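You operate a simulated robot arm through the tools that you are given. There is no shell and no other tool.

You run a simulated two-armed robot. Do the job below in one go: nothing can be reset, and whatever is moved stays where it is left.

## Task
Add the gold pivot from the small drawer to the kit tray and put the tray on the small chest.
Fine: pivot in the pivot cell; shut the drawer and free the dock latch. Where these are worked on the way, their far stop is far enough and under half their travel is too little: small drawer.

The check looks at the end state, three seconds after you hand in, the way a careful person would. Anything else that was tipped, shoved, dropped, spilled or broken makes it a failure.

## Robot
Two 7-joint arms with three-finger grippers on one trunk that stands fixed in place. Base frame: the origin is at the foot of the trunk, x ahead of it, y to its left, z up. Units: cm, degrees, N and s.
The left shoulder is at [7, 16.5, 118.8], the right one opposite. With the tool pointing down near the work surface each hand reaches from about 34 to 86 cm from the base axis, measured 20 degrees to its own side. Payload 3.91 kg a hand.
Tool frame (each hand has its own): the origin (TCP) lies between the finger pads and is the grasp point; the fingertips stand 3 cm ahead of it; z points along the fingers, y is the line along which they close. The gripper opens to 11.6 cm. The gripper's body begins 7.3 cm behind the TCP.
Orientation is that of the tool frame in the base frame, as a unit quaternion [w, x, y, z]. With the fingers straight down and closing along the base's y, the tool's x points along the base's -x, its y along +y and its z along -z.

## Interface
- The arms move only by the tool servo_tool. It takes "left_increments", "right_increments" or both (then of equal length, played together; a hand with none holds still); each is a list of rows, each a list of 7 numbers: the finger opening in cm, from 0 to 11.6, then the shift along the tool's x, y, z in cm, then the turn, a rotation vector about the tool's x, y, z in rad. In form: [[fingers, dx, dy, dz, rx, ry, rz], ...]. A call has 1 to 20 rows; each row shifts and turns the commanded pose from where the row before left it, along the tool's axes as they then stand. Each row takes 0.2 s and may step no farther than 5 cm and 8.6 degrees from the row before; otherwise, or with a gripper value out of range, the whole call is refused. A pose out of reach is approached as far as the arm can. The call stops where the force on the tool passes 40 N (or 10 N more than at its start, if that is more) or the arm is blocked; 0.2 s more then pass. The fingers move at their own pace (about 15.3 cm/s each) and stop on an object; they squeeze with about 20 N. The grip force told is the motor's: it shows also when the fingers shut on nothing. Time passes only in rows, and 0.2 s behind the last, so rows that do not move let the fingers close. It gives the time, the measured TCP pose, the force on the tool (base axes), the opening and the grip force at its end, in the units of the frame above (readings bear some noise), with the torque about the TCP (base axes, N m) and any sound that the robot's microphone picked up.
- Cameras (640 x 400 px; columns grow to the right, rows downward): "scene" is now at [13.29, -3.06, 150.47]; the picture's right is [-0.34, -0.94, 0.00], its down [-0.55, 0.20, -0.81] and it looks along [0.76, -0.28, -0.58] (base axes); focal length 312 px, centre (320, 200). "left" rides on the left gripper at [7.5, 1.7, -8.8] in its tool frame; the picture's right is [-0.22, 0.97, 0.00], its down [-0.70, -0.16, -0.70] and it looks along [-0.68, -0.16, 0.71] (tool axes); focal length 247 px, centre (320, 200). "right" rides on the right gripper at [5.2, 5.6, -8.8] in its tool frame; the picture's right is [-0.73, 0.68, 0.00], its down [-0.49, -0.52, -0.70] and it looks along [-0.48, -0.51, 0.71] (tool axes); focal length 247 px, centre (320, 200). There is no depth. A picture from a camera that has moved, and an enlarged one, comes with that camera's place and axes in the base frame and with its lens.
- get_image(camera): a new picture of that camera. It takes no simulated time.
- slide_trunk(by): slides the trunk up (or, below 0, down) by that many cm; the arms and the scene camera ride with it, the base frame stays. It gives what a move gives, with no picture.
- turn_head(pan, tilt): turns the head with the scene camera to pan (to the left, within 86 degrees either way) and tilt (down, from -29 to 69), counted from straight ahead of the robot. It gives what a move gives.
- zoom(camera, box): a new picture of the part [left, top, right, bottom] of that camera's present view, enlarged. It takes no simulated time.
- job_done(): hands the job in; it is judged then, once.

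Places have to be worked out from the pictures, the camera data and where the tool is seen. Open the grippers and draw the arms clear of the work before you hand the job in, unless the task says otherwise.

The tools are called after "Call:" as name(argument=value, ...) on one line, values as JSON. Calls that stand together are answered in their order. servo_tool: Moves the arms, as the interface text tells. Its arguments: {"type":"object","properties":{"left_increments":{"type":"array"},"right_increments":{"type":"array"}},"required":[]} The other tools are called the same way: slide_trunk (by) slides the trunk up or down; turn_head (pan, tilt) turns the head that bears the scene camera; get_image (camera) takes a picture; zoom (camera, box) takes an enlarged picture of a part of a camera's view; job_done () hands the job in.

At the start:

```text
time_s: 0.0
left_ee_pos: [62.71, 10.16, 113.29]
left_tcp_rot: [0.001, 0.0, 1.0, 0.0]
left_force: [-0.6, 0.6, -0.3]
left_torque: [-0.02, -0.04, 0.0]
left_width: 11.62
left_finger_force: 0.0
right_ee_pos: [57.48, -41.82, 114.46]
right_tcp_rot: [0.0, -0.001, 1.0, -0.001]
right_force: [0.2, 0.8, -0.2]
right_torque: [0.0, -0.01, -0.02]
right_width: 11.59
right_finger_force: 0.0
trunk travel left (down, up): [-72.5, 11.5]
head pan, tilt: [-19.8, 35.6]
```

scene: 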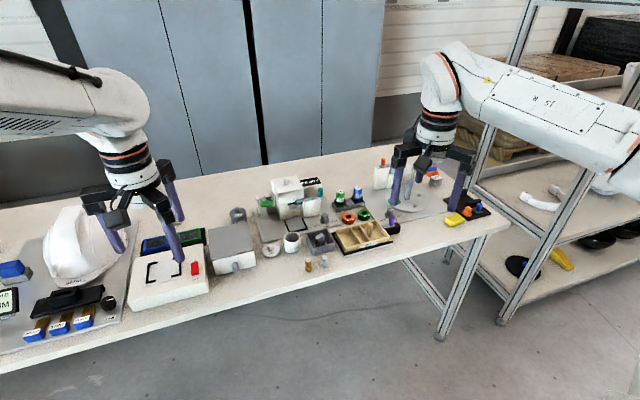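
right: 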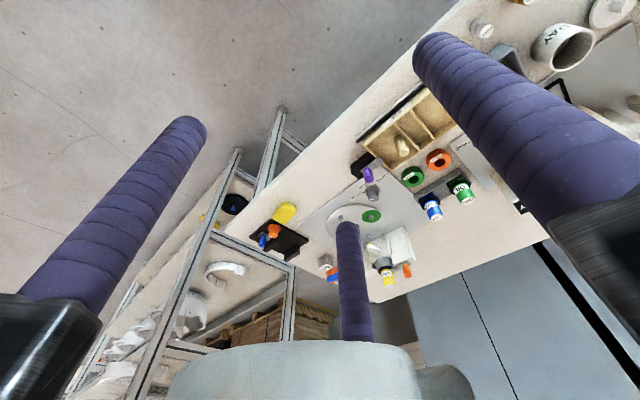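
left: 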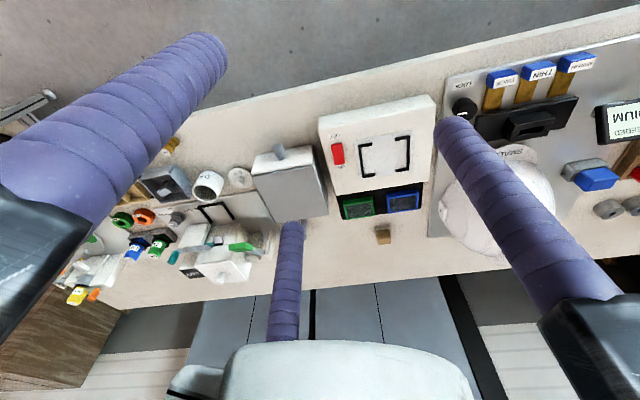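

I start by looking closer at the bench in the scene camera to identify the tray, drawer, chest and dock latch.

Call:
zoom(camera="scene", box=[230, 150, 430, 280])

Call:
zoom(camera="scene", box=[110, 180, 310, 320])

Call:
zoom(camera="scene", box=[340, 140, 520, 260])

Call:
zoom(camera="scene", box=[0, 200, 160, 360])

```text
3.08 times, centred on (330, 215) of scene
camera zoom: at [13.29, -3.06, 150.47], right [-0.34, -0.94, 0.0], down [-0.55, 0.2, -0.81], along [0.76, -0.28, -0.58], focal length 960 px, centre (289, 154)
```

zoom: 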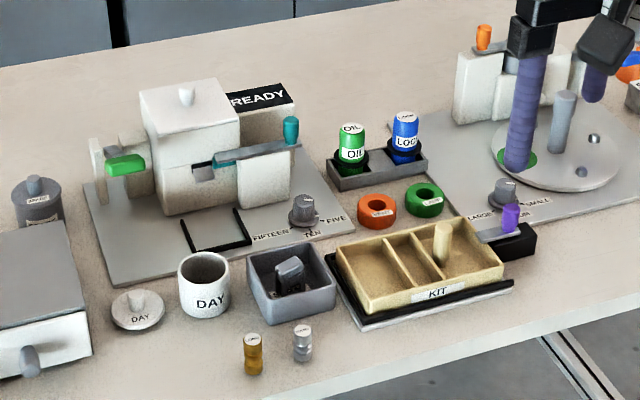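

```text
2.86 times, centred on (210, 250) of scene
camera zoom: at [13.29, -3.06, 150.47], right [-0.34, -0.94, 0.0], down [-0.55, 0.2, -0.81], along [0.76, -0.28, -0.58], focal length 891 px, centre (634, 57)
```

zoom: 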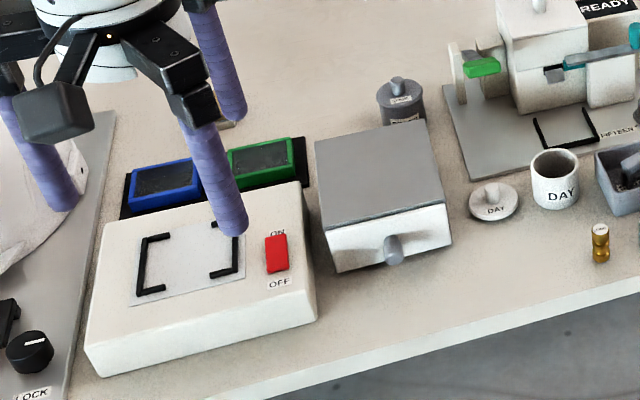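

```text
3.33 times, centred on (430, 200) of scene
camera zoom: at [13.29, -3.06, 150.47], right [-0.34, -0.94, 0.0], down [-0.55, 0.2, -0.81], along [0.76, -0.28, -0.58], focal length 1040 px, centre (-47, 200)
```

zoom: 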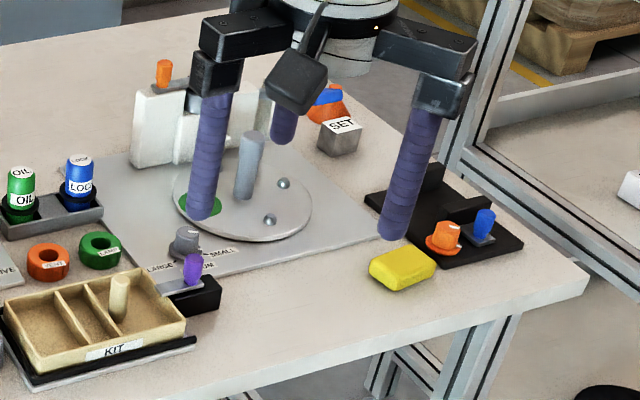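

```text
2.50 times, centred on (80, 280) of scene
camera zoom: at [13.29, -3.06, 150.47], right [-0.34, -0.94, 0.0], down [-0.55, 0.2, -0.81], along [0.76, -0.28, -0.58], focal length 780 px, centre (920, 0)
```

zoom: 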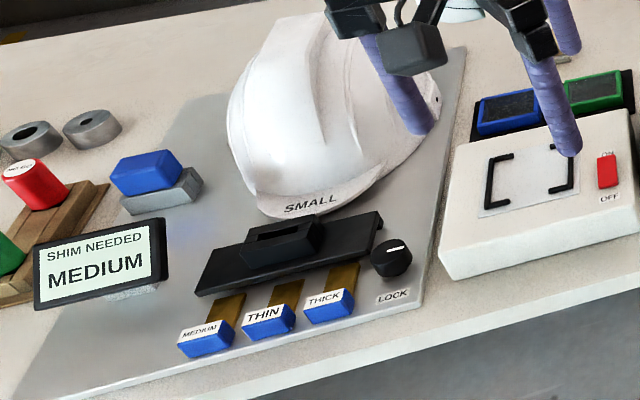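

The tray sits on a black dock with a purple latch at its right, and the small chest with a front knob is around (80, -1), table top at about z=80. I bring the right hand's camera closer over the tray and dock to see the cells and latch.

Call:
servo_tool(right_increments=[[11.6, -2.1, 2.7, 2.5, 0, 0, 0], [11.6, -2.1, 2.7, 2.5, 0, 0, 0], [11.6, -2.1, 2.7, 2.5, 0, 0, 0], [11.6, -2.1, 2.7, 2.5, 0, 0, 0], [11.6, 0, 0, 0, 0, 0, 0]])

Call:
get_image(camera="right")

Call:
turn_head(pan=-18, tilt=45)

Call:
get_image(camera="scene")

```text
time_s: 1.2
left_ee_pos: [62.76, 10.09, 113.42]
left_tcp_rot: [0.0, 0.0, 1.0, -0.001]
left_force: [0.3, -0.2, -0.3]
left_torque: [0.0, -0.02, -0.02]
left_width: 11.57
left_finger_force: 0.1
right_ee_pos: [65.86, -30.96, 104.41]
right_tcp_rot: [0.0, 0.0, 1.0, 0.002]
right_force: [-0.3, 0.0, -0.2]
right_torque: [0.02, -0.03, -0.02]
right_width: 11.61
right_finger_force: 0.0
trunk travel left (down, up): [-72.5, 11.5]
head pan, tilt: [-19.8, 35.6]
```

```text
taken
camera right: at [60.68, -25.42, 113.26], right [0.73, 0.68, 0.0], down [0.49, -0.52, 0.7], along [0.48, -0.51, -0.71], focal length 247 px, centre (320, 200)
```

right: 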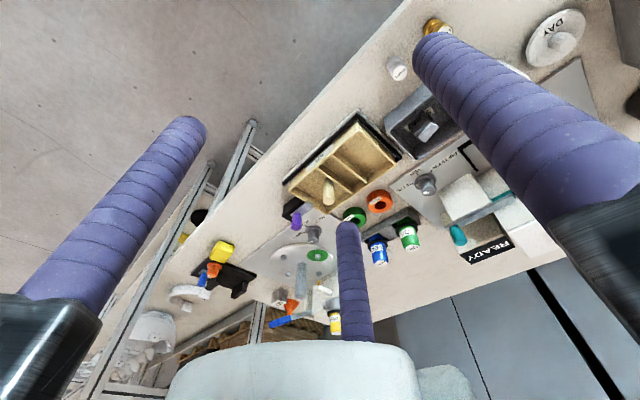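

```text
time_s: 1.9
left_ee_pos: [62.59, 10.31, 113.45]
left_tcp_rot: [0.0, -0.001, 1.0, -0.001]
left_force: [-0.4, 0.1, 0.8]
left_torque: [0.01, -0.03, -0.02]
left_width: 11.6
left_finger_force: 0.0
right_ee_pos: [65.82, -31.01, 104.46]
right_tcp_rot: [0.0, 0.0, 1.0, -0.001]
right_force: [1.1, 0.1, 0.3]
right_torque: [0.03, -0.01, -0.01]
right_width: 11.6
right_finger_force: 0.0
trunk travel left (down, up): [-72.5, 11.5]
head pan, tilt: [-18.0, 45.0]
```

```text
taken
camera scene: at [12.7, -2.58, 149.09], right [-0.31, -0.95, 0.0], down [-0.67, 0.22, -0.71], along [0.67, -0.22, -0.71], focal length 312 px, centre (320, 200)
```

scene: 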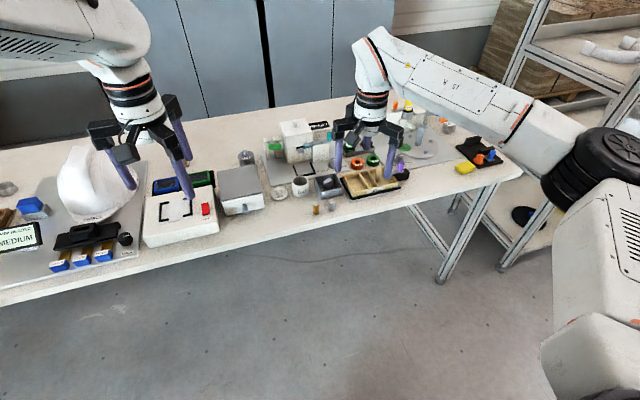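

The tray is in view of the right hand camera; I zoom into it to read the cells, the peg and the latch.

Call:
zoom(camera="right", box=[260, 90, 420, 240])

Call:
zoom(camera="scene", box=[300, 120, 440, 230])

Call:
zoom(camera="scene", box=[180, 130, 340, 240])

```text
2.67 times, centred on (340, 165) of right
camera zoom: at [60.66, -25.3, 113.29], right [0.73, 0.68, 0.0], down [0.49, -0.52, 0.7], along [0.48, -0.51, -0.71], focal length 659 px, centre (267, 293)
```

zoom: 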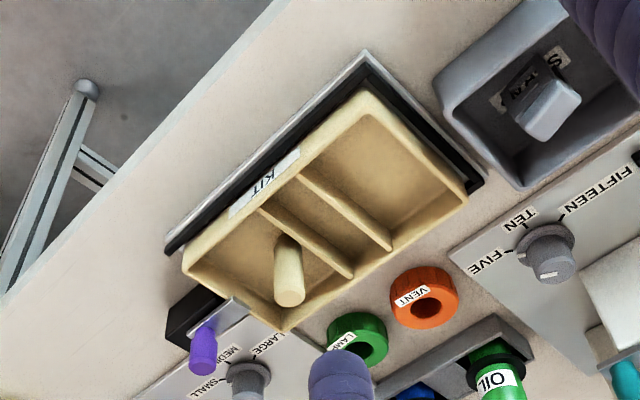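

```text
3.64 times, centred on (370, 175) of scene
camera zoom: at [12.7, -2.58, 149.09], right [-0.31, -0.95, 0.0], down [-0.67, 0.22, -0.71], along [0.67, -0.22, -0.71], focal length 1134 px, centre (138, 291)
```

zoom: 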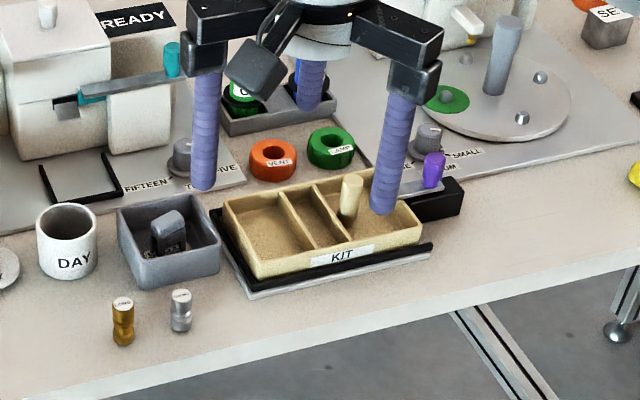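

```text
3.64 times, centred on (260, 185) of scene
camera zoom: at [12.7, -2.58, 149.09], right [-0.31, -0.95, 0.0], down [-0.67, 0.22, -0.71], along [0.67, -0.22, -0.71], focal length 1134 px, centre (538, 254)
```

zoom: 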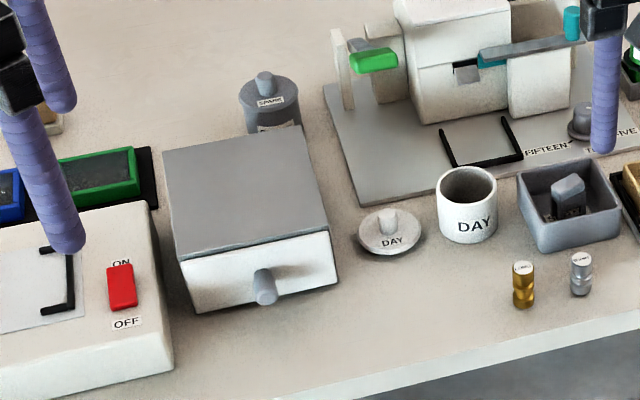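

From both cameras I place the tray rim at about x 74–82, y −46.6…−32.8, z≈85, with a peg at (79, −44). I need to see the cell markings, so I lower the right hand camera (tips stay above z≈92).

Call:
servo_tool(right_increments=[[11.6, -2.1, -0.3, 4.2, 0, 0, 0], [11.6, -2.1, -0.3, 4.2, 0, 0, 0], [11.6, 0, 0, 0, 0, 0, 0]])

Call:
get_image(camera="right")

Call:
zoom(camera="right", box=[220, 60, 440, 260])

```text
time_s: 2.7
left_ee_pos: [62.54, 10.18, 113.4]
left_tcp_rot: [-0.001, 0.0, 1.0, 0.0]
left_force: [-0.3, 0.3, 0.4]
left_torque: [0.0, -0.01, 0.01]
left_width: 11.6
left_finger_force: 0.0
right_ee_pos: [70.08, -31.26, 95.97]
right_tcp_rot: [0.0, 0.0, 1.0, 0.0]
right_force: [-0.5, 0.5, -0.3]
right_torque: [-0.03, -0.01, -0.03]
right_width: 11.63
right_finger_force: 0.1
trunk travel left (down, up): [-72.5, 11.5]
head pan, tilt: [-18.0, 45.0]
```

```text
taken
camera right: at [64.91, -25.72, 104.86], right [0.73, 0.68, 0.0], down [0.49, -0.52, 0.7], along [0.48, -0.51, -0.71], focal length 247 px, centre (320, 200)
```

right: 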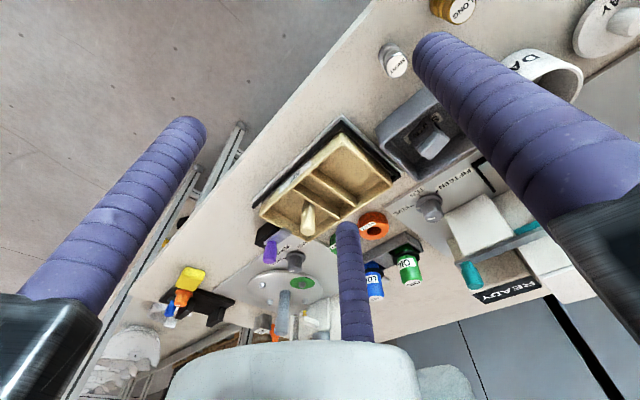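

```text
2.00 times, centred on (330, 160) of right
camera zoom: at [64.91, -25.72, 104.86], right [0.73, 0.68, 0.0], down [0.49, -0.52, 0.7], along [0.48, -0.51, -0.71], focal length 494 px, centre (300, 280)
```

zoom: 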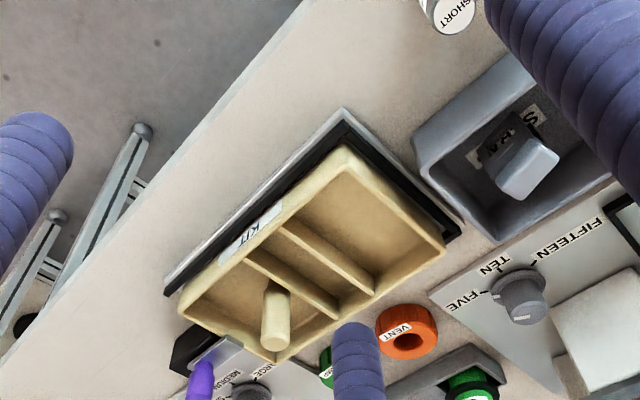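

No writing is visible in the cells from here. I check the tray in the scene camera and look for labels, and also look closely at the latch.

Call:
zoom(camera="scene", box=[330, 150, 420, 210])

Call:
zoom(camera="right", box=[240, 180, 340, 260])

Call:
zoom(camera="right", box=[250, 110, 400, 250])

```text
6.67 times, centred on (375, 180) of scene
camera zoom: at [12.64, -2.59, 149.09], right [-0.31, -0.95, 0.0], down [-0.67, 0.22, -0.71], along [0.67, -0.22, -0.71], focal length 2079 px, centre (-47, 333)
```

zoom: 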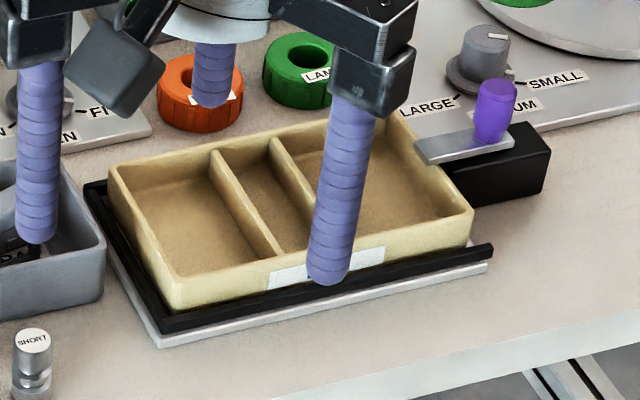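

```text
5.00 times, centred on (290, 220) of right
camera zoom: at [64.91, -25.72, 104.86], right [0.73, 0.68, 0.0], down [0.49, -0.52, 0.7], along [0.48, -0.51, -0.71], focal length 1235 px, centre (470, 100)
```

zoom: 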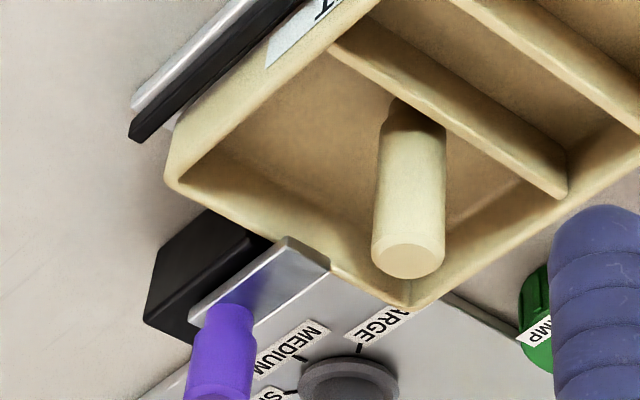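

```text
2.86 times, centred on (325, 180) of right
camera zoom: at [64.91, -25.72, 104.86], right [0.73, 0.68, 0.0], down [0.49, -0.52, 0.7], along [0.48, -0.51, -0.71], focal length 706 px, centre (306, 257)
```

zoom: 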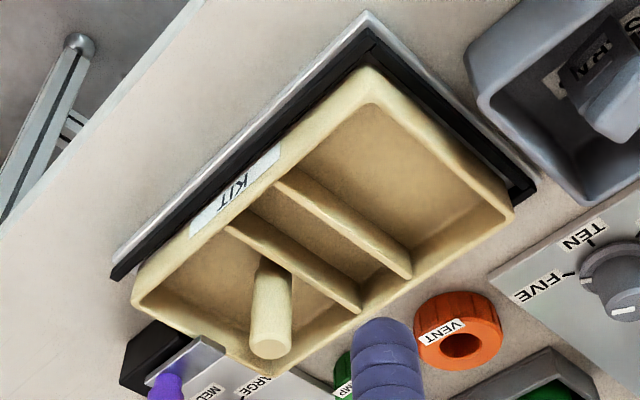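

The latch is a metal bar lying over the tray's right rim on a black block, with a purple knob. Next I bring the left hand down in front of the small chest to measure the drawer knob.

Call:
servo_tool(left_increments=[[11.6, -0.85, -2.3, 3.85, 0, 0, 0], [11.6, -0.85, -2.3, 3.85, 0, 0, 0], [11.6, -0.85, -2.3, 3.85, 0, 0, 0], [11.6, -0.85, -2.3, 3.85, 0, 0, 0], [11.6, 0, 0, 0, 0, 0, 0]])

Call:
get_image(camera="left")

Call:
zoom(camera="left", box=[220, 80, 420, 220])

```text
time_s: 3.9
left_ee_pos: [66.09, 1.18, 97.94]
left_tcp_rot: [-0.001, 0.001, 1.0, -0.001]
left_force: [-0.4, -0.5, 0.5]
left_torque: [-0.03, -0.04, 0.0]
left_width: 11.59
left_finger_force: 0.0
right_ee_pos: [70.17, -31.18, 96.04]
right_tcp_rot: [0.0, 0.0, 1.0, -0.001]
right_force: [-0.4, 0.1, 0.3]
right_torque: [-0.05, -0.04, -0.03]
right_width: 11.62
right_finger_force: 0.1
trunk travel left (down, up): [-72.5, 11.5]
head pan, tilt: [-18.0, 45.0]
```

```text
taken
camera left: at [58.55, 2.91, 106.7], right [0.22, 0.97, 0.0], down [0.7, -0.16, 0.7], along [0.68, -0.16, -0.71], focal length 247 px, centre (320, 200)
```

left: 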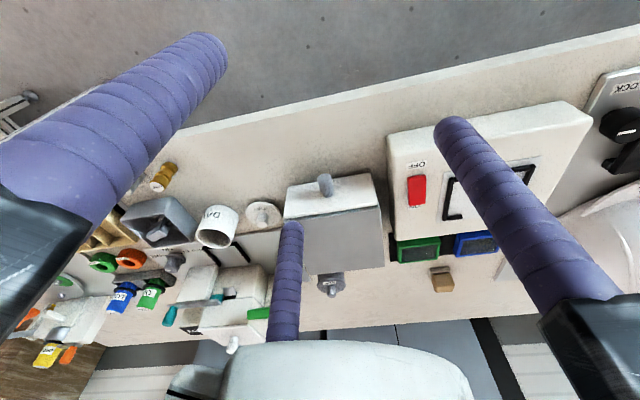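

```text
2.86 times, centred on (320, 150) of left
camera zoom: at [58.55, 2.91, 106.7], right [0.22, 0.97, 0.0], down [0.7, -0.16, 0.7], along [0.68, -0.16, -0.71], focal length 706 px, centre (320, 343)
```

zoom: 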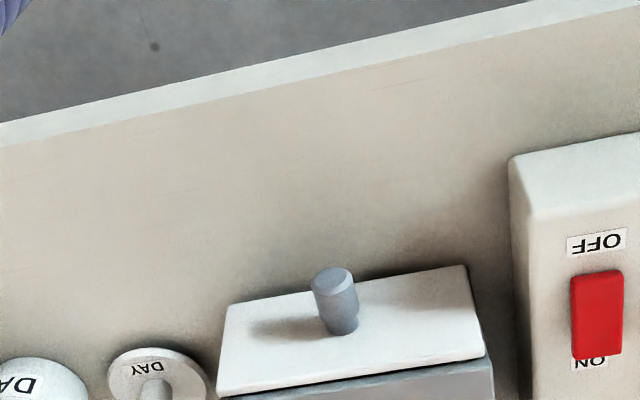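

The knob's tip is at about (77.3, −0.9, 83.3) and the drawer face at x≈79.9; chest top z≈87. I bring the left hand with half-open fingers in front of the knob.

Call:
servo_tool(left_increments=[[5, -1.3, -0.71, 3.97, 0, 0, 0], [5, -1.3, -0.71, 3.97, 0, 0, 0], [5, -1.3, -0.71, 3.97, 0, 0, 0], [5, 0, 0, 0, 0, 0, 0]])

Call:
get_image(camera="left")

Call:
get_image(camera="scene")

```text
time_s: 4.9
left_ee_pos: [69.96, -1.19, 85.72]
left_tcp_rot: [0.001, 0.0, 1.0, 0.0]
left_force: [0.4, 0.2, 0.2]
left_torque: [-0.05, -0.04, -0.05]
left_width: 5.01
left_finger_force: 0.0
right_ee_pos: [70.12, -31.33, 96.1]
right_tcp_rot: [0.0, 0.0, 1.0, 0.0]
right_force: [-0.5, 0.4, 0.2]
right_torque: [-0.02, -0.01, -0.02]
right_width: 11.58
right_finger_force: 0.1
trunk travel left (down, up): [-72.5, 11.5]
head pan, tilt: [-18.0, 45.0]
```

```text
taken
camera left: at [62.4, 0.6, 94.61], right [0.22, 0.97, 0.0], down [0.7, -0.16, 0.7], along [0.68, -0.16, -0.71], focal length 247 px, centre (320, 200)
```

left: 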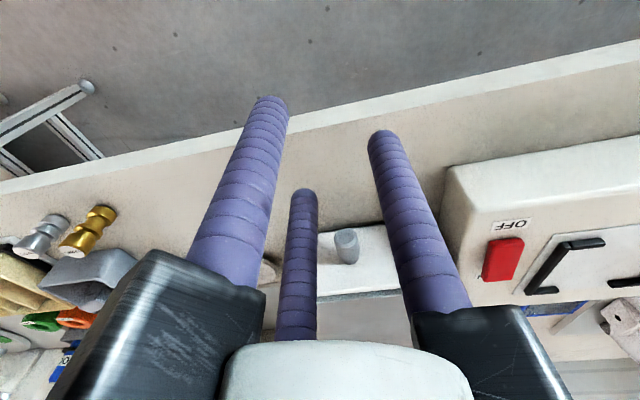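

```text
taken
camera scene: at [12.68, -2.6, 149.09], right [-0.31, -0.95, 0.0], down [-0.67, 0.22, -0.71], along [0.67, -0.22, -0.71], focal length 312 px, centre (320, 200)
```

scene: 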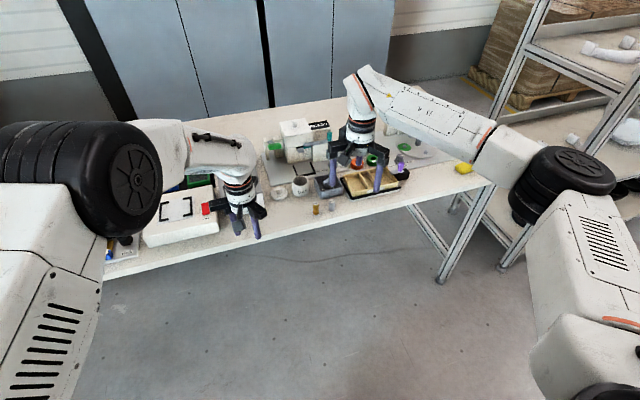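

I see three purple prongs on the hand in the pictures, so I look closer at the gripper before going in around the knob.

Call:
zoom(camera="scene", box=[190, 150, 310, 250])

Call:
zoom(camera="left", box=[200, 80, 480, 320])

Call:
zoom(camera="right", box=[340, 0, 640, 200])

```text
4.00 times, centred on (250, 200) of scene
camera zoom: at [12.68, -2.6, 149.09], right [-0.31, -0.95, 0.0], down [-0.67, 0.22, -0.71], along [0.67, -0.22, -0.71], focal length 1247 px, centre (600, 200)
```

zoom: 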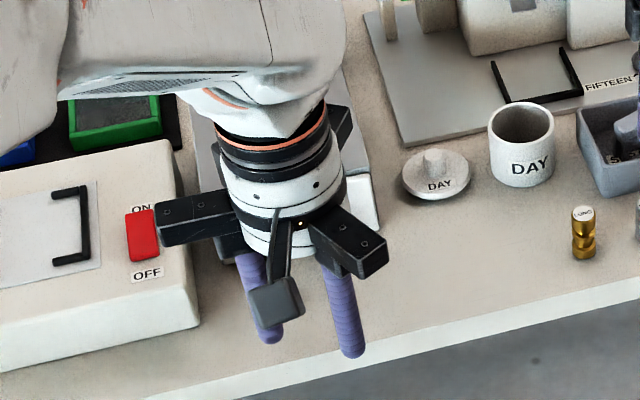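

```text
1.67 times, centred on (340, 200) of left
camera zoom: at [62.4, 0.6, 94.61], right [0.22, 0.97, 0.0], down [0.7, -0.16, 0.7], along [0.68, -0.16, -0.71], focal length 412 px, centre (287, 200)
```

zoom: 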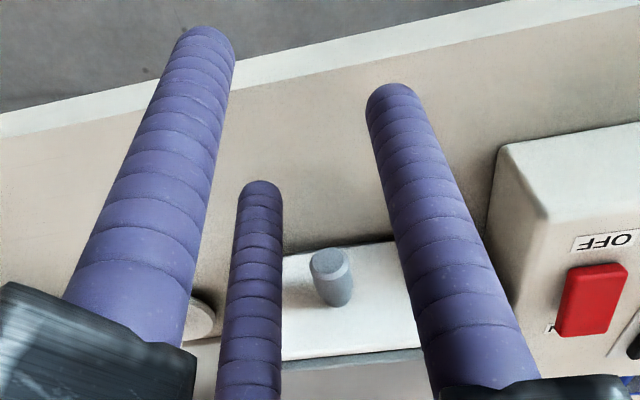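

```text
2.00 times, centred on (490, 100) of right
camera zoom: at [64.93, -25.73, 104.87], right [0.73, 0.68, 0.0], down [0.49, -0.52, 0.7], along [0.48, -0.51, -0.71], focal length 494 px, centre (-20, 400)
```

zoom: 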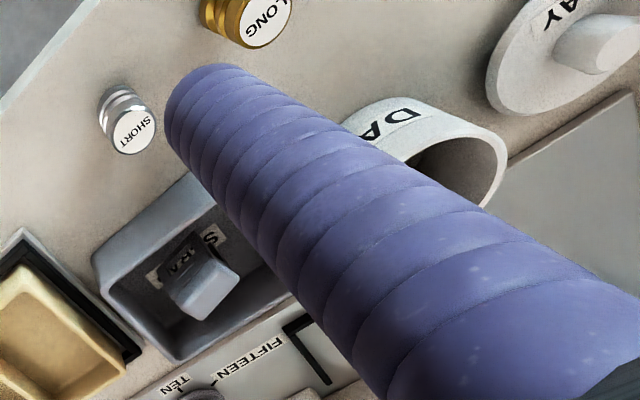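

The hand visibly has three prongs at 120° (at +y, and two toward −y at ±x), though the data says two fingers. Before trusting either, I test on the bare table edge (x≈68.8): with the TCP at x≈65 only the forward prong would meet the table when I lower slowly.

Call:
servo_tool(left_increments=[[11.6, 2.5, 0, 0, 0, 0, 0], [11.6, 2.5, 0, 0, 0, 0, 0], [11.6, 0, 0, 0, 0, 0, 0], [11.6, 0, 0, 0.7, 0, 0, 0], [11.6, 0, 0, 0.7, 0, 0, 0], [11.6, 0, 0, 0.7, 0, 0, 0], [11.6, 0, 0, 0.7, 0, 0, 0], [11.6, 0, 0, 0.7, 0, 0, 0], [11.6, 0, 0, 0.7, 0, 0, 0]])

Call:
get_image(camera="left")

```text
time_s: 7.0
left_ee_pos: [65.15, -1.35, 82.94]
left_tcp_rot: [0.008, 0.0, 1.0, -0.002]
left_force: [-17.5, 1.3, 28.3]
left_torque: [-0.79, -1.01, -0.26]
left_width: 10.79
left_finger_force: 0.0
right_ee_pos: [69.97, -31.21, 96.16]
right_tcp_rot: [0.002, -0.001, 1.0, 0.0]
right_force: [0.9, 0.7, -0.6]
right_torque: [-0.01, 0.04, -0.01]
right_width: 11.61
right_finger_force: 0.1
trunk travel left (down, up): [-72.5, 11.5]
head pan, tilt: [-18.0, 45.0]
stopped in row 9 (left hand): the force on the tool passed its limit at 44 N (the readings are from after the stop); the commanded pose is now the measured one
```

```text
taken
camera left: at [57.65, 0.59, 91.56], right [0.22, 0.97, 0.0], down [0.69, -0.16, 0.71], along [0.69, -0.16, -0.7], focal length 247 px, centre (320, 200)
```

left: 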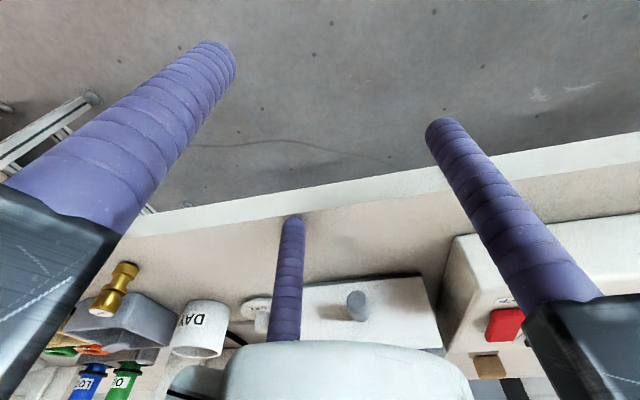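

The contact torque puts the touch at about (+5.4, −2.9) from the TCP, so the hand really has three centric prongs (and the table is at z≈80). I'll turn the left hand 30° so two prongs can straddle the knob with the third toward me, and move in front of it.

Call:
servo_tool(left_increments=[[5, 0, 0, -2.2, -0.004, 0.016, 0], [5, 0, 0, 0, 0, 0, 0.1309], [5, 0, 0, 0, 0, 0, 0.1309], [5, 0, 0, 0, 0, 0, 0.1309], [5, 0, 0, 0, 0, 0, 0.1309], [5, -3.08, 2.01, 0, 0, 0, 0], [5, -3.08, 2.01, 0, 0, 0, 0], [5, 0, 0, 0, 0, 0, 0]])

Call:
get_image(camera="left")

Call:
zoom(camera="scene", box=[190, 150, 310, 250])

```text
time_s: 8.8
left_ee_pos: [72.55, -1.03, 84.84]
left_tcp_rot: [-0.003, 0.258, 0.966, -0.001]
left_force: [-0.8, 0.1, -0.4]
left_torque: [0.0, -0.05, 0.01]
left_width: 5.0
left_finger_force: 0.2
right_ee_pos: [70.16, -31.34, 96.11]
right_tcp_rot: [0.0, 0.0, 1.0, 0.0]
right_force: [-0.5, -0.1, 1.0]
right_torque: [0.01, -0.03, 0.01]
right_width: 11.58
right_finger_force: 0.1
trunk travel left (down, up): [-72.5, 11.5]
head pan, tilt: [-18.0, 45.0]
```

```text
taken
camera left: at [66.97, 4.46, 93.55], right [0.68, 0.73, 0.0], down [0.53, -0.49, 0.7], along [0.51, -0.48, -0.72], focal length 247 px, centre (320, 200)
```

left: 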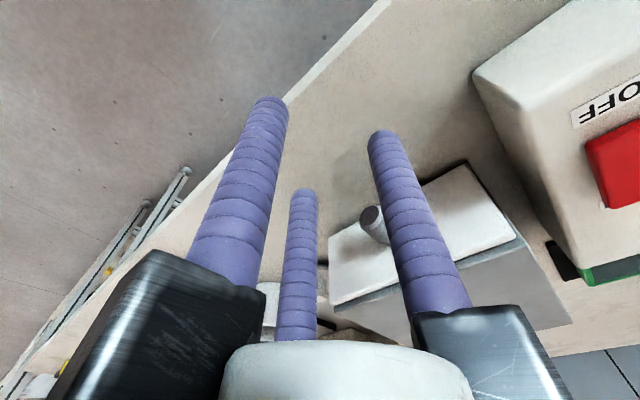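

```text
4.00 times, centred on (250, 200) of scene
camera zoom: at [12.66, -2.62, 149.09], right [-0.31, -0.95, 0.0], down [-0.67, 0.22, -0.71], along [0.67, -0.22, -0.71], focal length 1247 px, centre (600, 200)
```

zoom: 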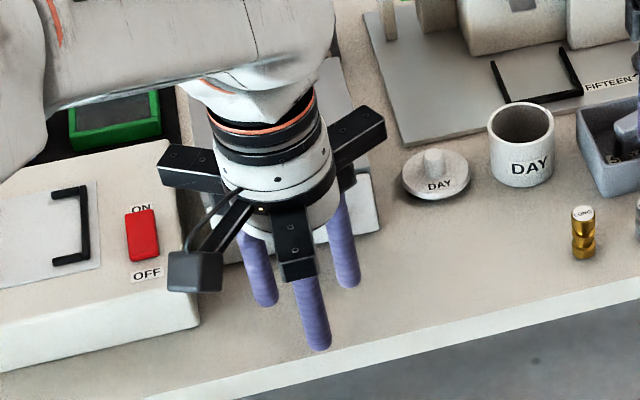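

The hand is aligned with the knob at y≈−0.95. I narrow the opening to 3.6 and slide forward so the two front prongs straddle the knob, then check.

Call:
servo_tool(left_increments=[[3.8, -1.33, 0.8, 0.1, 0, 0, 0], [3.8, -1.33, 0.8, 0.1, 0, 0, 0], [3.8, -1.33, 0.8, 0.1, 0, 0, 0], [3.8, 0, 0, 0, 0, 0, 0]])

Call:
get_image(camera="left")

Call:
zoom(camera="scene", box=[200, 150, 300, 240])

```text
time_s: 9.8
left_ee_pos: [77.16, -0.73, 84.28]
left_tcp_rot: [-0.003, 0.258, 0.966, 0.0]
left_force: [-0.5, 0.7, -0.1]
left_torque: [0.02, -0.01, 0.01]
left_width: 3.79
left_finger_force: 0.1
right_ee_pos: [70.17, -31.32, 95.89]
right_tcp_rot: [0.001, 0.0, 1.0, 0.0]
right_force: [-0.4, -0.4, -0.1]
right_torque: [-0.01, -0.01, 0.01]
right_width: 11.59
right_finger_force: 0.1
trunk travel left (down, up): [-72.5, 11.5]
head pan, tilt: [-18.0, 45.0]
```

```text
taken
camera left: at [71.74, 4.54, 93.16], right [0.68, 0.73, 0.0], down [0.53, -0.49, 0.7], along [0.51, -0.48, -0.72], focal length 247 px, centre (320, 200)
```

left: 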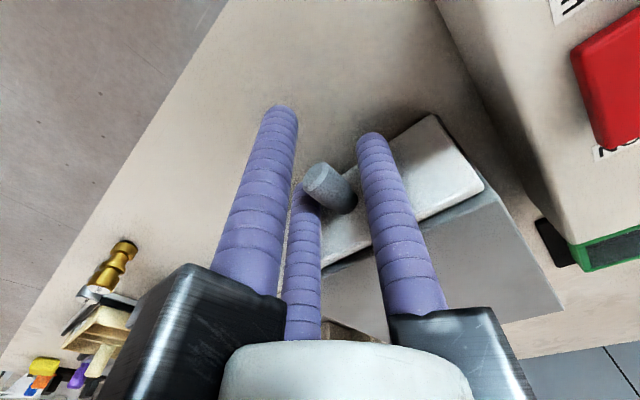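

```text
4.44 times, centred on (250, 195) of scene
camera zoom: at [12.73, -2.61, 149.08], right [-0.31, -0.95, 0.0], down [-0.67, 0.22, -0.71], along [0.67, -0.22, -0.71], focal length 1386 px, centre (631, 222)
```

zoom: 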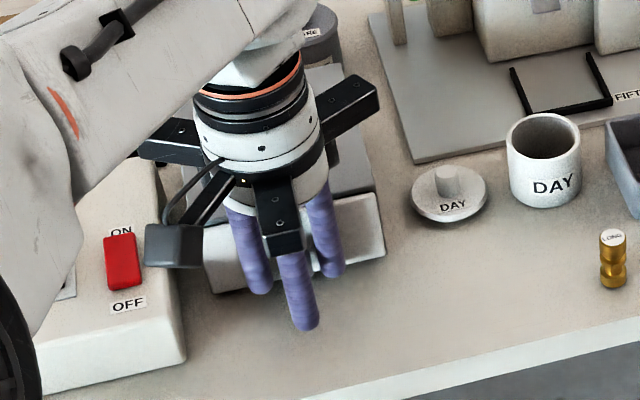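

The knob's tip sits between the two front prongs at x≈78; I go 0.7 cm farther and close the fingers on it.

Call:
servo_tool(left_increments=[[3.8, -0.7, 0.15, 0, 0, 0, 0], [3.8, 0, 0, 0, 0, 0, 0], [2.5, 0, 0, 0, 0, 0, 0], [1.0, 0, 0, 0, 0, 0, 0], [0.5, 0, 0, 0, 0, 0, 0], [0.5, 0, 0, 0, 0, 0, 0]])

Call:
get_image(camera="left")

```text
time_s: 11.2
left_ee_pos: [77.98, -1.0, 84.46]
left_tcp_rot: [-0.001, 0.258, 0.966, -0.001]
left_force: [-2.2, -4.7, 5.2]
left_torque: [-0.08, -0.16, -0.08]
left_width: 2.2
left_finger_force: 44.8
right_ee_pos: [70.1, -31.29, 95.98]
right_tcp_rot: [0.0, 0.0, 1.0, 0.001]
right_force: [0.5, 0.5, 0.8]
right_torque: [0.01, 0.0, 0.01]
right_width: 11.63
right_finger_force: 0.1
trunk travel left (down, up): [-72.5, 11.5]
head pan, tilt: [-18.0, 45.0]
```

```text
taken
camera left: at [72.38, 4.33, 93.24], right [0.68, 0.73, 0.0], down [0.53, -0.49, 0.7], along [0.51, -0.48, -0.72], focal length 247 px, centre (320, 200)
```

left: 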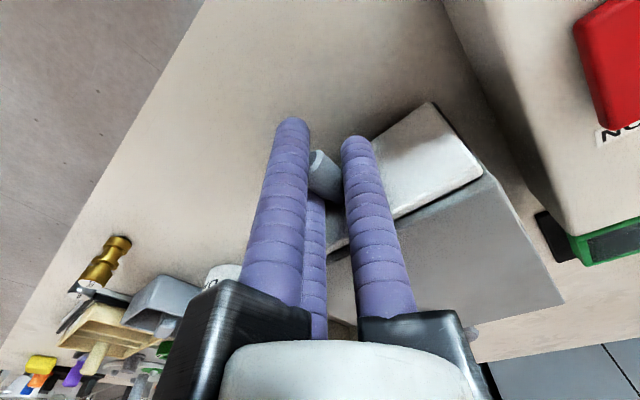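

The knob is gripped (width 2.2). I pull slowly straight toward −x, 1 cm per row.

Call:
servo_tool(left_increments=[[0.5, 0.866, -0.5, 0, 0, 0, 0], [0.5, 0.866, -0.5, 0, 0, 0, 0], [0.5, 0.866, -0.5, 0, 0, 0, 0], [0.5, 0.866, -0.5, 0, 0, 0, 0], [0.5, 0, 0, 0, 0, 0, 0]])

Call:
get_image(camera="left")

Call:
zoom(camera="scene", box=[190, 140, 310, 250])

```text
time_s: 12.1
left_ee_pos: [77.8, -1.13, 84.3]
left_tcp_rot: [-0.001, 0.257, 0.966, 0.011]
left_force: [-0.3, 23.6, 13.6]
left_torque: [0.02, -0.49, 0.23]
left_width: 2.2
left_finger_force: 44.8
left hand out of reach, approached as far as the arm can: row 1, 2, 3, 4
right_ee_pos: [70.01, -31.41, 96.02]
right_tcp_rot: [0.0, 0.001, 1.0, -0.001]
right_force: [0.3, -1.0, -0.7]
right_torque: [0.07, 0.02, 0.0]
right_width: 11.6
right_finger_force: 0.0
trunk travel left (down, up): [-72.5, 11.5]
head pan, tilt: [-18.0, 45.0]
stopped in row 4 (left hand): the force on the tool passed its limit at 43 N (the readings are from after the stop); the commanded pose is now the measured one
```

```text
taken
camera left: at [72.19, 4.12, 93.26], right [0.68, 0.73, 0.02], down [0.52, -0.5, 0.69], along [0.52, -0.46, -0.72], focal length 247 px, centre (320, 200)
```

left: 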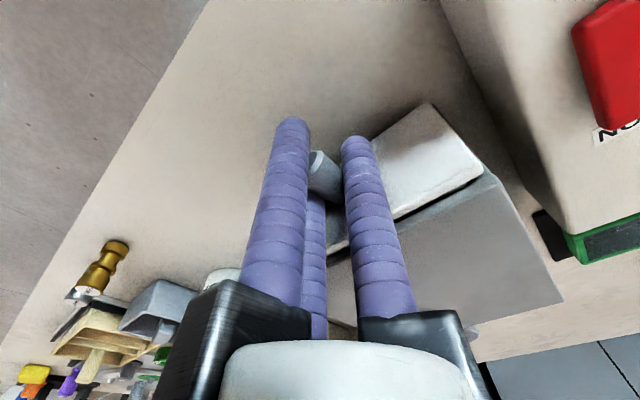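

```text
3.64 times, centred on (250, 195) of scene
camera zoom: at [12.73, -2.4, 149.06], right [-0.31, -0.95, 0.0], down [-0.67, 0.22, -0.71], along [0.67, -0.22, -0.71], focal length 1134 px, centre (574, 218)
```

zoom: 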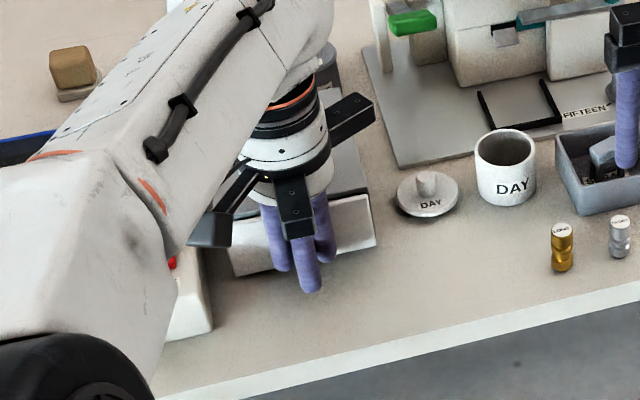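

The arm reported "out of reach" while pulling (a joint limit rather than the drawer), so I release the knob, and try backing out freely to see what the arm can do.

Call:
servo_tool(left_increments=[[3.8, 0, 0, 0, 0, 0, 0], [3.8, 0, 0, 0, 0, 0, 0], [3.8, 0.866, -0.5, 0, 0, 0, 0], [3.8, 0.866, -0.5, 0, 0, 0, 0], [3.8, 0, 0, 0, 0, 0, 0]])

Call:
get_image(camera="scene")

```text
time_s: 13.3
left_ee_pos: [77.23, -1.92, 83.87]
left_tcp_rot: [-0.001, 0.258, 0.966, 0.006]
left_force: [0.3, 11.9, 4.9]
left_torque: [0.14, -0.12, 0.17]
left_width: 4.36
left_finger_force: 5.2
left hand out of reach, approached as far as the arm can: row 3, 4
right_ee_pos: [70.14, -31.31, 96.13]
right_tcp_rot: [0.001, 0.0, 1.0, 0.0]
right_force: [-0.2, -0.1, 0.4]
right_torque: [-0.01, -0.03, -0.01]
right_width: 11.6
right_finger_force: 0.1
trunk travel left (down, up): [-72.5, 11.5]
head pan, tilt: [-18.0, 45.0]
```

```text
taken
camera scene: at [12.69, -2.42, 149.09], right [-0.31, -0.95, 0.0], down [-0.67, 0.22, -0.71], along [0.67, -0.22, -0.71], focal length 312 px, centre (320, 200)
```

scene: 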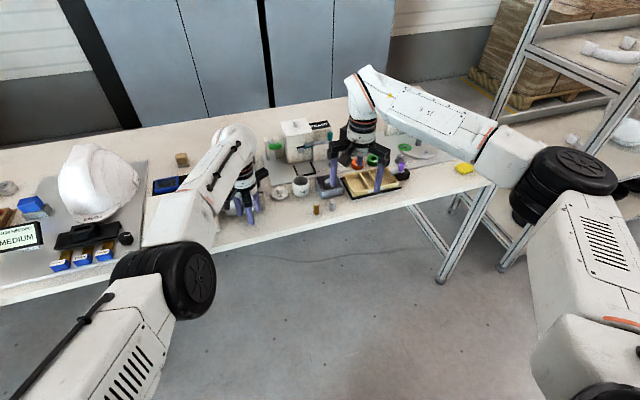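

The left elbow has swung inward into an awkward posture and one prong presses the knob sideways. I first relieve that by shifting +y, then lift straight up off the knob.

Call:
servo_tool(left_increments=[[4.2, 0.45, 0.78, 0, 0, 0, 0], [4.2, 0, 0, 0, 0, 0, 0]])

Call:
zoom(camera="left", box=[160, 80, 480, 300])

```text
time_s: 13.9
left_ee_pos: [77.54, -1.42, 83.75]
left_tcp_rot: [-0.005, 0.258, 0.966, 0.005]
left_force: [-2.4, -2.8, -0.7]
left_torque: [0.01, -0.02, -0.15]
left_width: 4.24
left_finger_force: 0.3
left hand out of reach, approached as far as the arm can: row 1
right_ee_pos: [70.09, -31.44, 96.04]
right_tcp_rot: [0.0, 0.001, 1.0, 0.0]
right_force: [-0.1, 1.2, -0.7]
right_torque: [0.0, 0.0, -0.03]
right_width: 11.61
right_finger_force: 0.1
trunk travel left (down, up): [-72.5, 11.5]
head pan, tilt: [-18.0, 45.0]
```

```text
1.82 times, centred on (320, 190) of left
camera zoom: at [71.88, 3.84, 92.64], right [0.68, 0.73, 0.0], down [0.53, -0.49, 0.69], along [0.51, -0.47, -0.72], focal length 449 px, centre (320, 218)
```

zoom: 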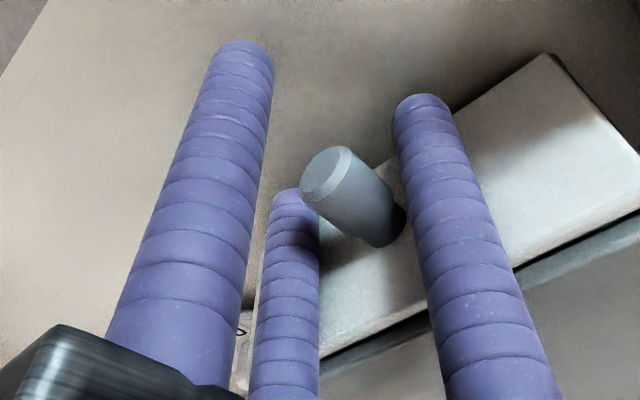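

The prongs are free of the knob now. I lift straight up out of it.

Call:
servo_tool(left_increments=[[4.2, 0, 0, -1.2, 0, 0, 0], [4.2, 0, 0, -1.2, 0, 0, 0], [4.2, 0, 0, -1.2, 0, 0, 0], [4.2, 0, 0, -1.2, 0, 0, 0], [4.2, 0, 0, -1.2, 0, 0, 0], [4.2, 0, 0, 0, 0, 0, 0]])

Call:
get_image(camera="scene")

```text
time_s: 15.3
left_ee_pos: [78.2, -1.58, 89.84]
left_tcp_rot: [-0.002, 0.258, 0.966, 0.006]
left_force: [-0.6, -0.4, 0.6]
left_torque: [0.0, 0.02, -0.01]
left_width: 4.2
left_finger_force: 0.1
left hand out of reach, approached as far as the arm can: row 2, 4
right_ee_pos: [70.08, -31.56, 95.95]
right_tcp_rot: [0.0, 0.0, 1.0, 0.0]
right_force: [0.1, 0.1, -0.9]
right_torque: [0.0, -0.01, -0.01]
right_width: 11.58
right_finger_force: 0.0
trunk travel left (down, up): [-72.5, 11.5]
head pan, tilt: [-18.0, 45.0]
```

```text
taken
camera scene: at [12.81, -2.6, 149.09], right [-0.31, -0.95, 0.0], down [-0.67, 0.22, -0.71], along [0.67, -0.22, -0.71], focal length 312 px, centre (320, 200)
```

scene: 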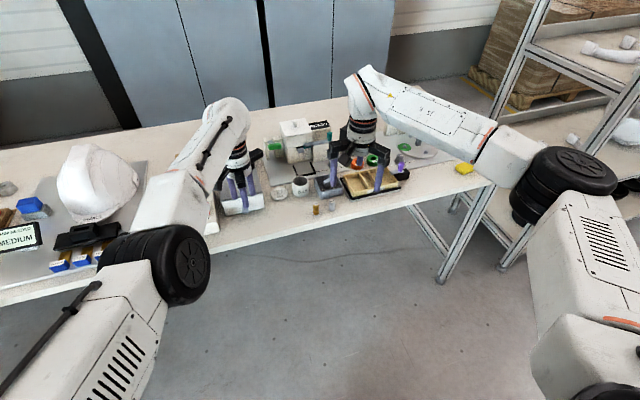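

Clear of the knob. I raise and retract the left hand while undoing the 30° yaw, to let the arm return to its easier posture.

Call:
servo_tool(left_increments=[[4.2, 0, 0, -3, 0, 0, 0], [4.2, 1.7, -1.0, -2, 0, 0, -0.1309], [4.2, 1.8, -0.5, -2, 0, 0, -0.1309], [4.2, 2, 0.5, -1, 0, 0, -0.1309], [4.2, 2, 0.5, 0, 0, 0, -0.1309], [4.2, 2, 1, 0, 0, 0, 0], [4.2, 2, 1, 0, 0, 0, 0], [4.2, 0, 0, 0, 0, 0, 0]])

Call:
get_image(camera="scene")

```text
time_s: 17.1
left_ee_pos: [78.21, -2.66, 97.82]
left_tcp_rot: [-0.002, -0.002, 1.0, 0.006]
left_force: [1.3, -0.8, -0.4]
left_torque: [0.0, 0.0, 0.04]
left_width: 4.21
left_finger_force: 0.0
left hand out of reach, approached as far as the arm can: row 2, 3, 4, 5, 6, 7
right_ee_pos: [70.17, -31.49, 96.04]
right_tcp_rot: [0.0, 0.001, 1.0, 0.0]
right_force: [-1.0, 0.7, 0.1]
right_torque: [-0.02, 0.05, -0.01]
right_width: 11.58
right_finger_force: 0.1
trunk travel left (down, up): [-72.5, 11.5]
head pan, tilt: [-18.0, 45.0]
```

```text
taken
camera scene: at [12.78, -2.61, 149.08], right [-0.31, -0.95, 0.0], down [-0.67, 0.22, -0.71], along [0.67, -0.22, -0.71], focal length 312 px, centre (320, 200)
```

scene: 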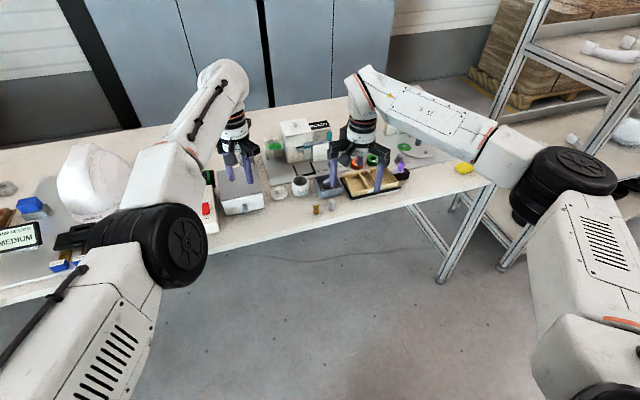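

The arm won't retract in this posture; I try moving it up and out to its own side (+y) to un-wind the elbow.

Call:
servo_tool(left_increments=[[4.2, 0, 2, -3, 0, 0, 0], [4.2, 0, 3, -3, 0, 0, 0], [4.2, 0, 3, -3, 0, 0, 0], [4.2, 0, 3, -3, 0, 0, 0], [4.2, 0, 3, -2, 0, 0, 0], [4.2, 0, 0, 0, 0, 0, 0]])

Call:
get_image(camera="scene")

```text
time_s: 18.5
left_ee_pos: [80.22, 10.67, 112.5]
left_tcp_rot: [-0.001, -0.001, 1.0, 0.006]
left_force: [0.5, 0.2, 0.1]
left_torque: [0.03, -0.03, 0.0]
left_width: 4.18
left_finger_force: 0.1
left hand out of reach, approached as far as the arm can: row 1, 2, 3, 5
right_ee_pos: [70.11, -31.52, 95.94]
right_tcp_rot: [-0.001, 0.001, 1.0, 0.001]
right_force: [-0.7, -0.1, -0.8]
right_torque: [-0.01, 0.0, 0.01]
right_width: 11.59
right_finger_force: 0.1
trunk travel left (down, up): [-72.5, 11.5]
head pan, tilt: [-18.0, 45.0]
```

```text
taken
camera scene: at [12.79, -2.7, 149.07], right [-0.31, -0.95, 0.0], down [-0.67, 0.22, -0.71], along [0.67, -0.22, -0.71], focal length 312 px, centre (320, 200)
```

scene: 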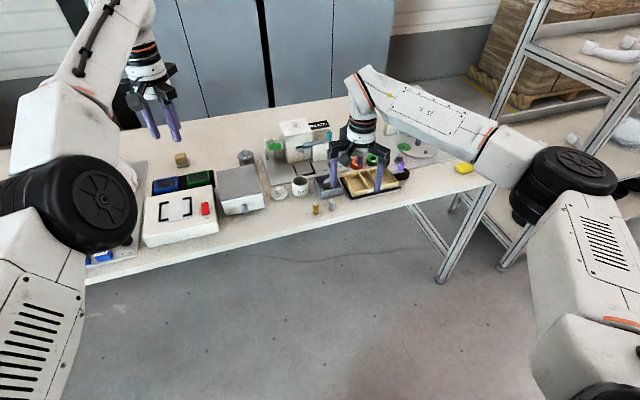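

The chest is unharmed and clearly visible. Now I try to retract the left hand toward its starting position.

Call:
servo_tool(left_increments=[[4.2, 3, 0, 0, 0, 0, 0], [4.2, 3, 0, 0, 0, 0, 0], [4.2, 3, 0, 0, 0, 0, 0], [4.2, 3, 0, 0, 0, 0, 0], [4.2, 3, 0, 0, 0, 0, 0], [4.2, 0, 0, 0, 0, 0, 0]])

Call:
get_image(camera="scene")

```text
time_s: 19.9
left_ee_pos: [79.64, 9.38, 113.85]
left_tcp_rot: [-0.002, 0.0, 1.0, 0.007]
left_force: [0.8, -0.8, 0.0]
left_torque: [0.01, -0.02, 0.02]
left_width: 4.24
left_finger_force: 0.0
left hand out of reach, approached as far as the arm can: row 1, 2, 3, 4, 5
right_ee_pos: [70.25, -31.49, 96.08]
right_tcp_rot: [0.0, 0.001, 1.0, 0.0]
right_force: [0.0, -0.1, 0.0]
right_torque: [-0.01, 0.01, 0.02]
right_width: 11.62
right_finger_force: 0.1
trunk travel left (down, up): [-72.5, 11.5]
head pan, tilt: [-18.0, 45.0]
```

```text
taken
camera scene: at [12.77, -2.6, 149.08], right [-0.31, -0.95, 0.0], down [-0.67, 0.22, -0.71], along [0.67, -0.22, -0.71], focal length 312 px, centre (320, 200)
```

scene: 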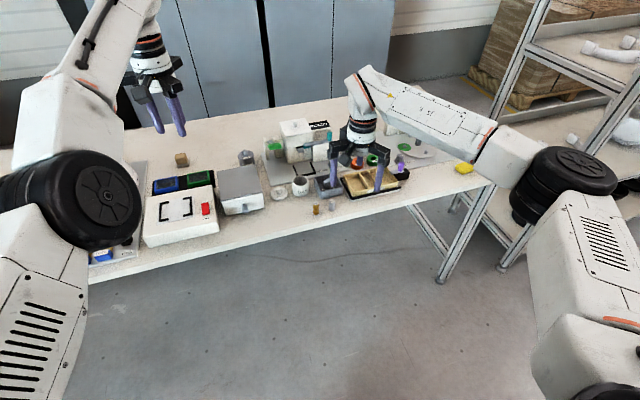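

Still blocked in −x. I move the left hand further out to its own side at this height (above everything) to bring the elbow outward, then retract.

Call:
servo_tool(left_increments=[[4.2, 0, 4, 0, 0, 0, 0], [4.2, 0, 4, 0, 0, 0, 0], [4.2, 0, 4, 0, 0, 0, 0], [4.2, 0, 4, 0, 0, 0, 0], [4.2, 0, 4, 0, 0, 0, 0], [4.2, 2, 2, 0, 0, 0, 0], [4.2, 3, 0, 0, 0, 0, 0], [4.2, 3, 0, 0, 0, 0, 0], [4.2, 3, 0, 0, 0, 0, 0], [4.2, 0, 0, 0, 0, 0, 0]])

Call:
get_image(camera="scene")

```text
time_s: 22.1
left_ee_pos: [79.91, 31.86, 116.39]
left_tcp_rot: [-0.002, -0.001, 1.0, 0.006]
left_force: [-0.9, -0.6, -0.1]
left_torque: [0.0, 0.01, 0.0]
left_width: 4.2
left_finger_force: 0.1
left hand out of reach, approached as far as the arm can: row 1, 2, 3, 6, 7, 8, 9
right_ee_pos: [70.25, -31.44, 95.92]
right_tcp_rot: [0.0, 0.002, 1.0, 0.0]
right_force: [-0.1, 0.3, -0.2]
right_torque: [-0.01, 0.02, 0.02]
right_width: 11.6
right_finger_force: 0.0
trunk travel left (down, up): [-72.5, 11.5]
head pan, tilt: [-18.0, 45.0]
```

```text
taken
camera scene: at [12.82, -2.61, 149.07], right [-0.31, -0.95, 0.0], down [-0.67, 0.22, -0.71], along [0.67, -0.22, -0.71], focal length 312 px, centre (320, 200)
```

scene: 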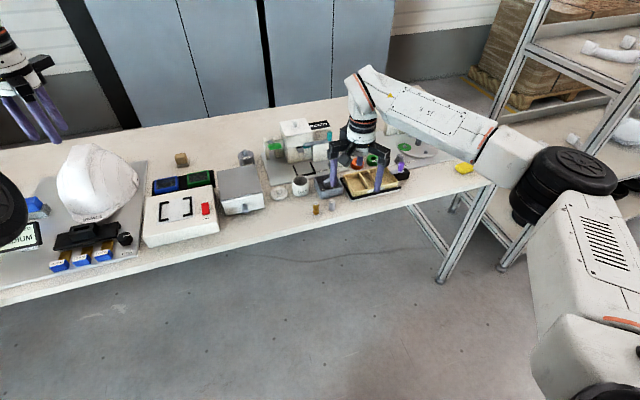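

The hand seems stuck at a constant ~73.5 cm from the shoulder: the elbow has straightened (or slightly passed) at full extension. I push it a little outward and then retract, to get the elbow bending the right way again.

Call:
servo_tool(left_increments=[[4.2, -2, 0, 0, 0, 0, 0], [4.2, -2, 0, 0, 0, 0, 0], [4.2, 0, 0, 0, 0, 0, 0]])

```text
time_s: 22.9
left_ee_pos: [80.16, 32.8, 115.8]
left_tcp_rot: [-0.001, -0.001, 1.0, 0.006]
left_force: [-0.9, 0.1, 0.6]
left_torque: [-0.01, 0.02, -0.02]
left_width: 4.19
left_finger_force: 0.1
left hand out of reach, approached as far as the arm can: row 1, 2
right_ee_pos: [70.13, -31.53, 95.94]
right_tcp_rot: [-0.001, 0.001, 1.0, 0.001]
right_force: [-0.1, 0.3, -0.2]
right_torque: [0.03, 0.01, -0.02]
right_width: 11.58
right_finger_force: 0.2
trunk travel left (down, up): [-72.5, 11.5]
head pan, tilt: [-18.0, 45.0]
```

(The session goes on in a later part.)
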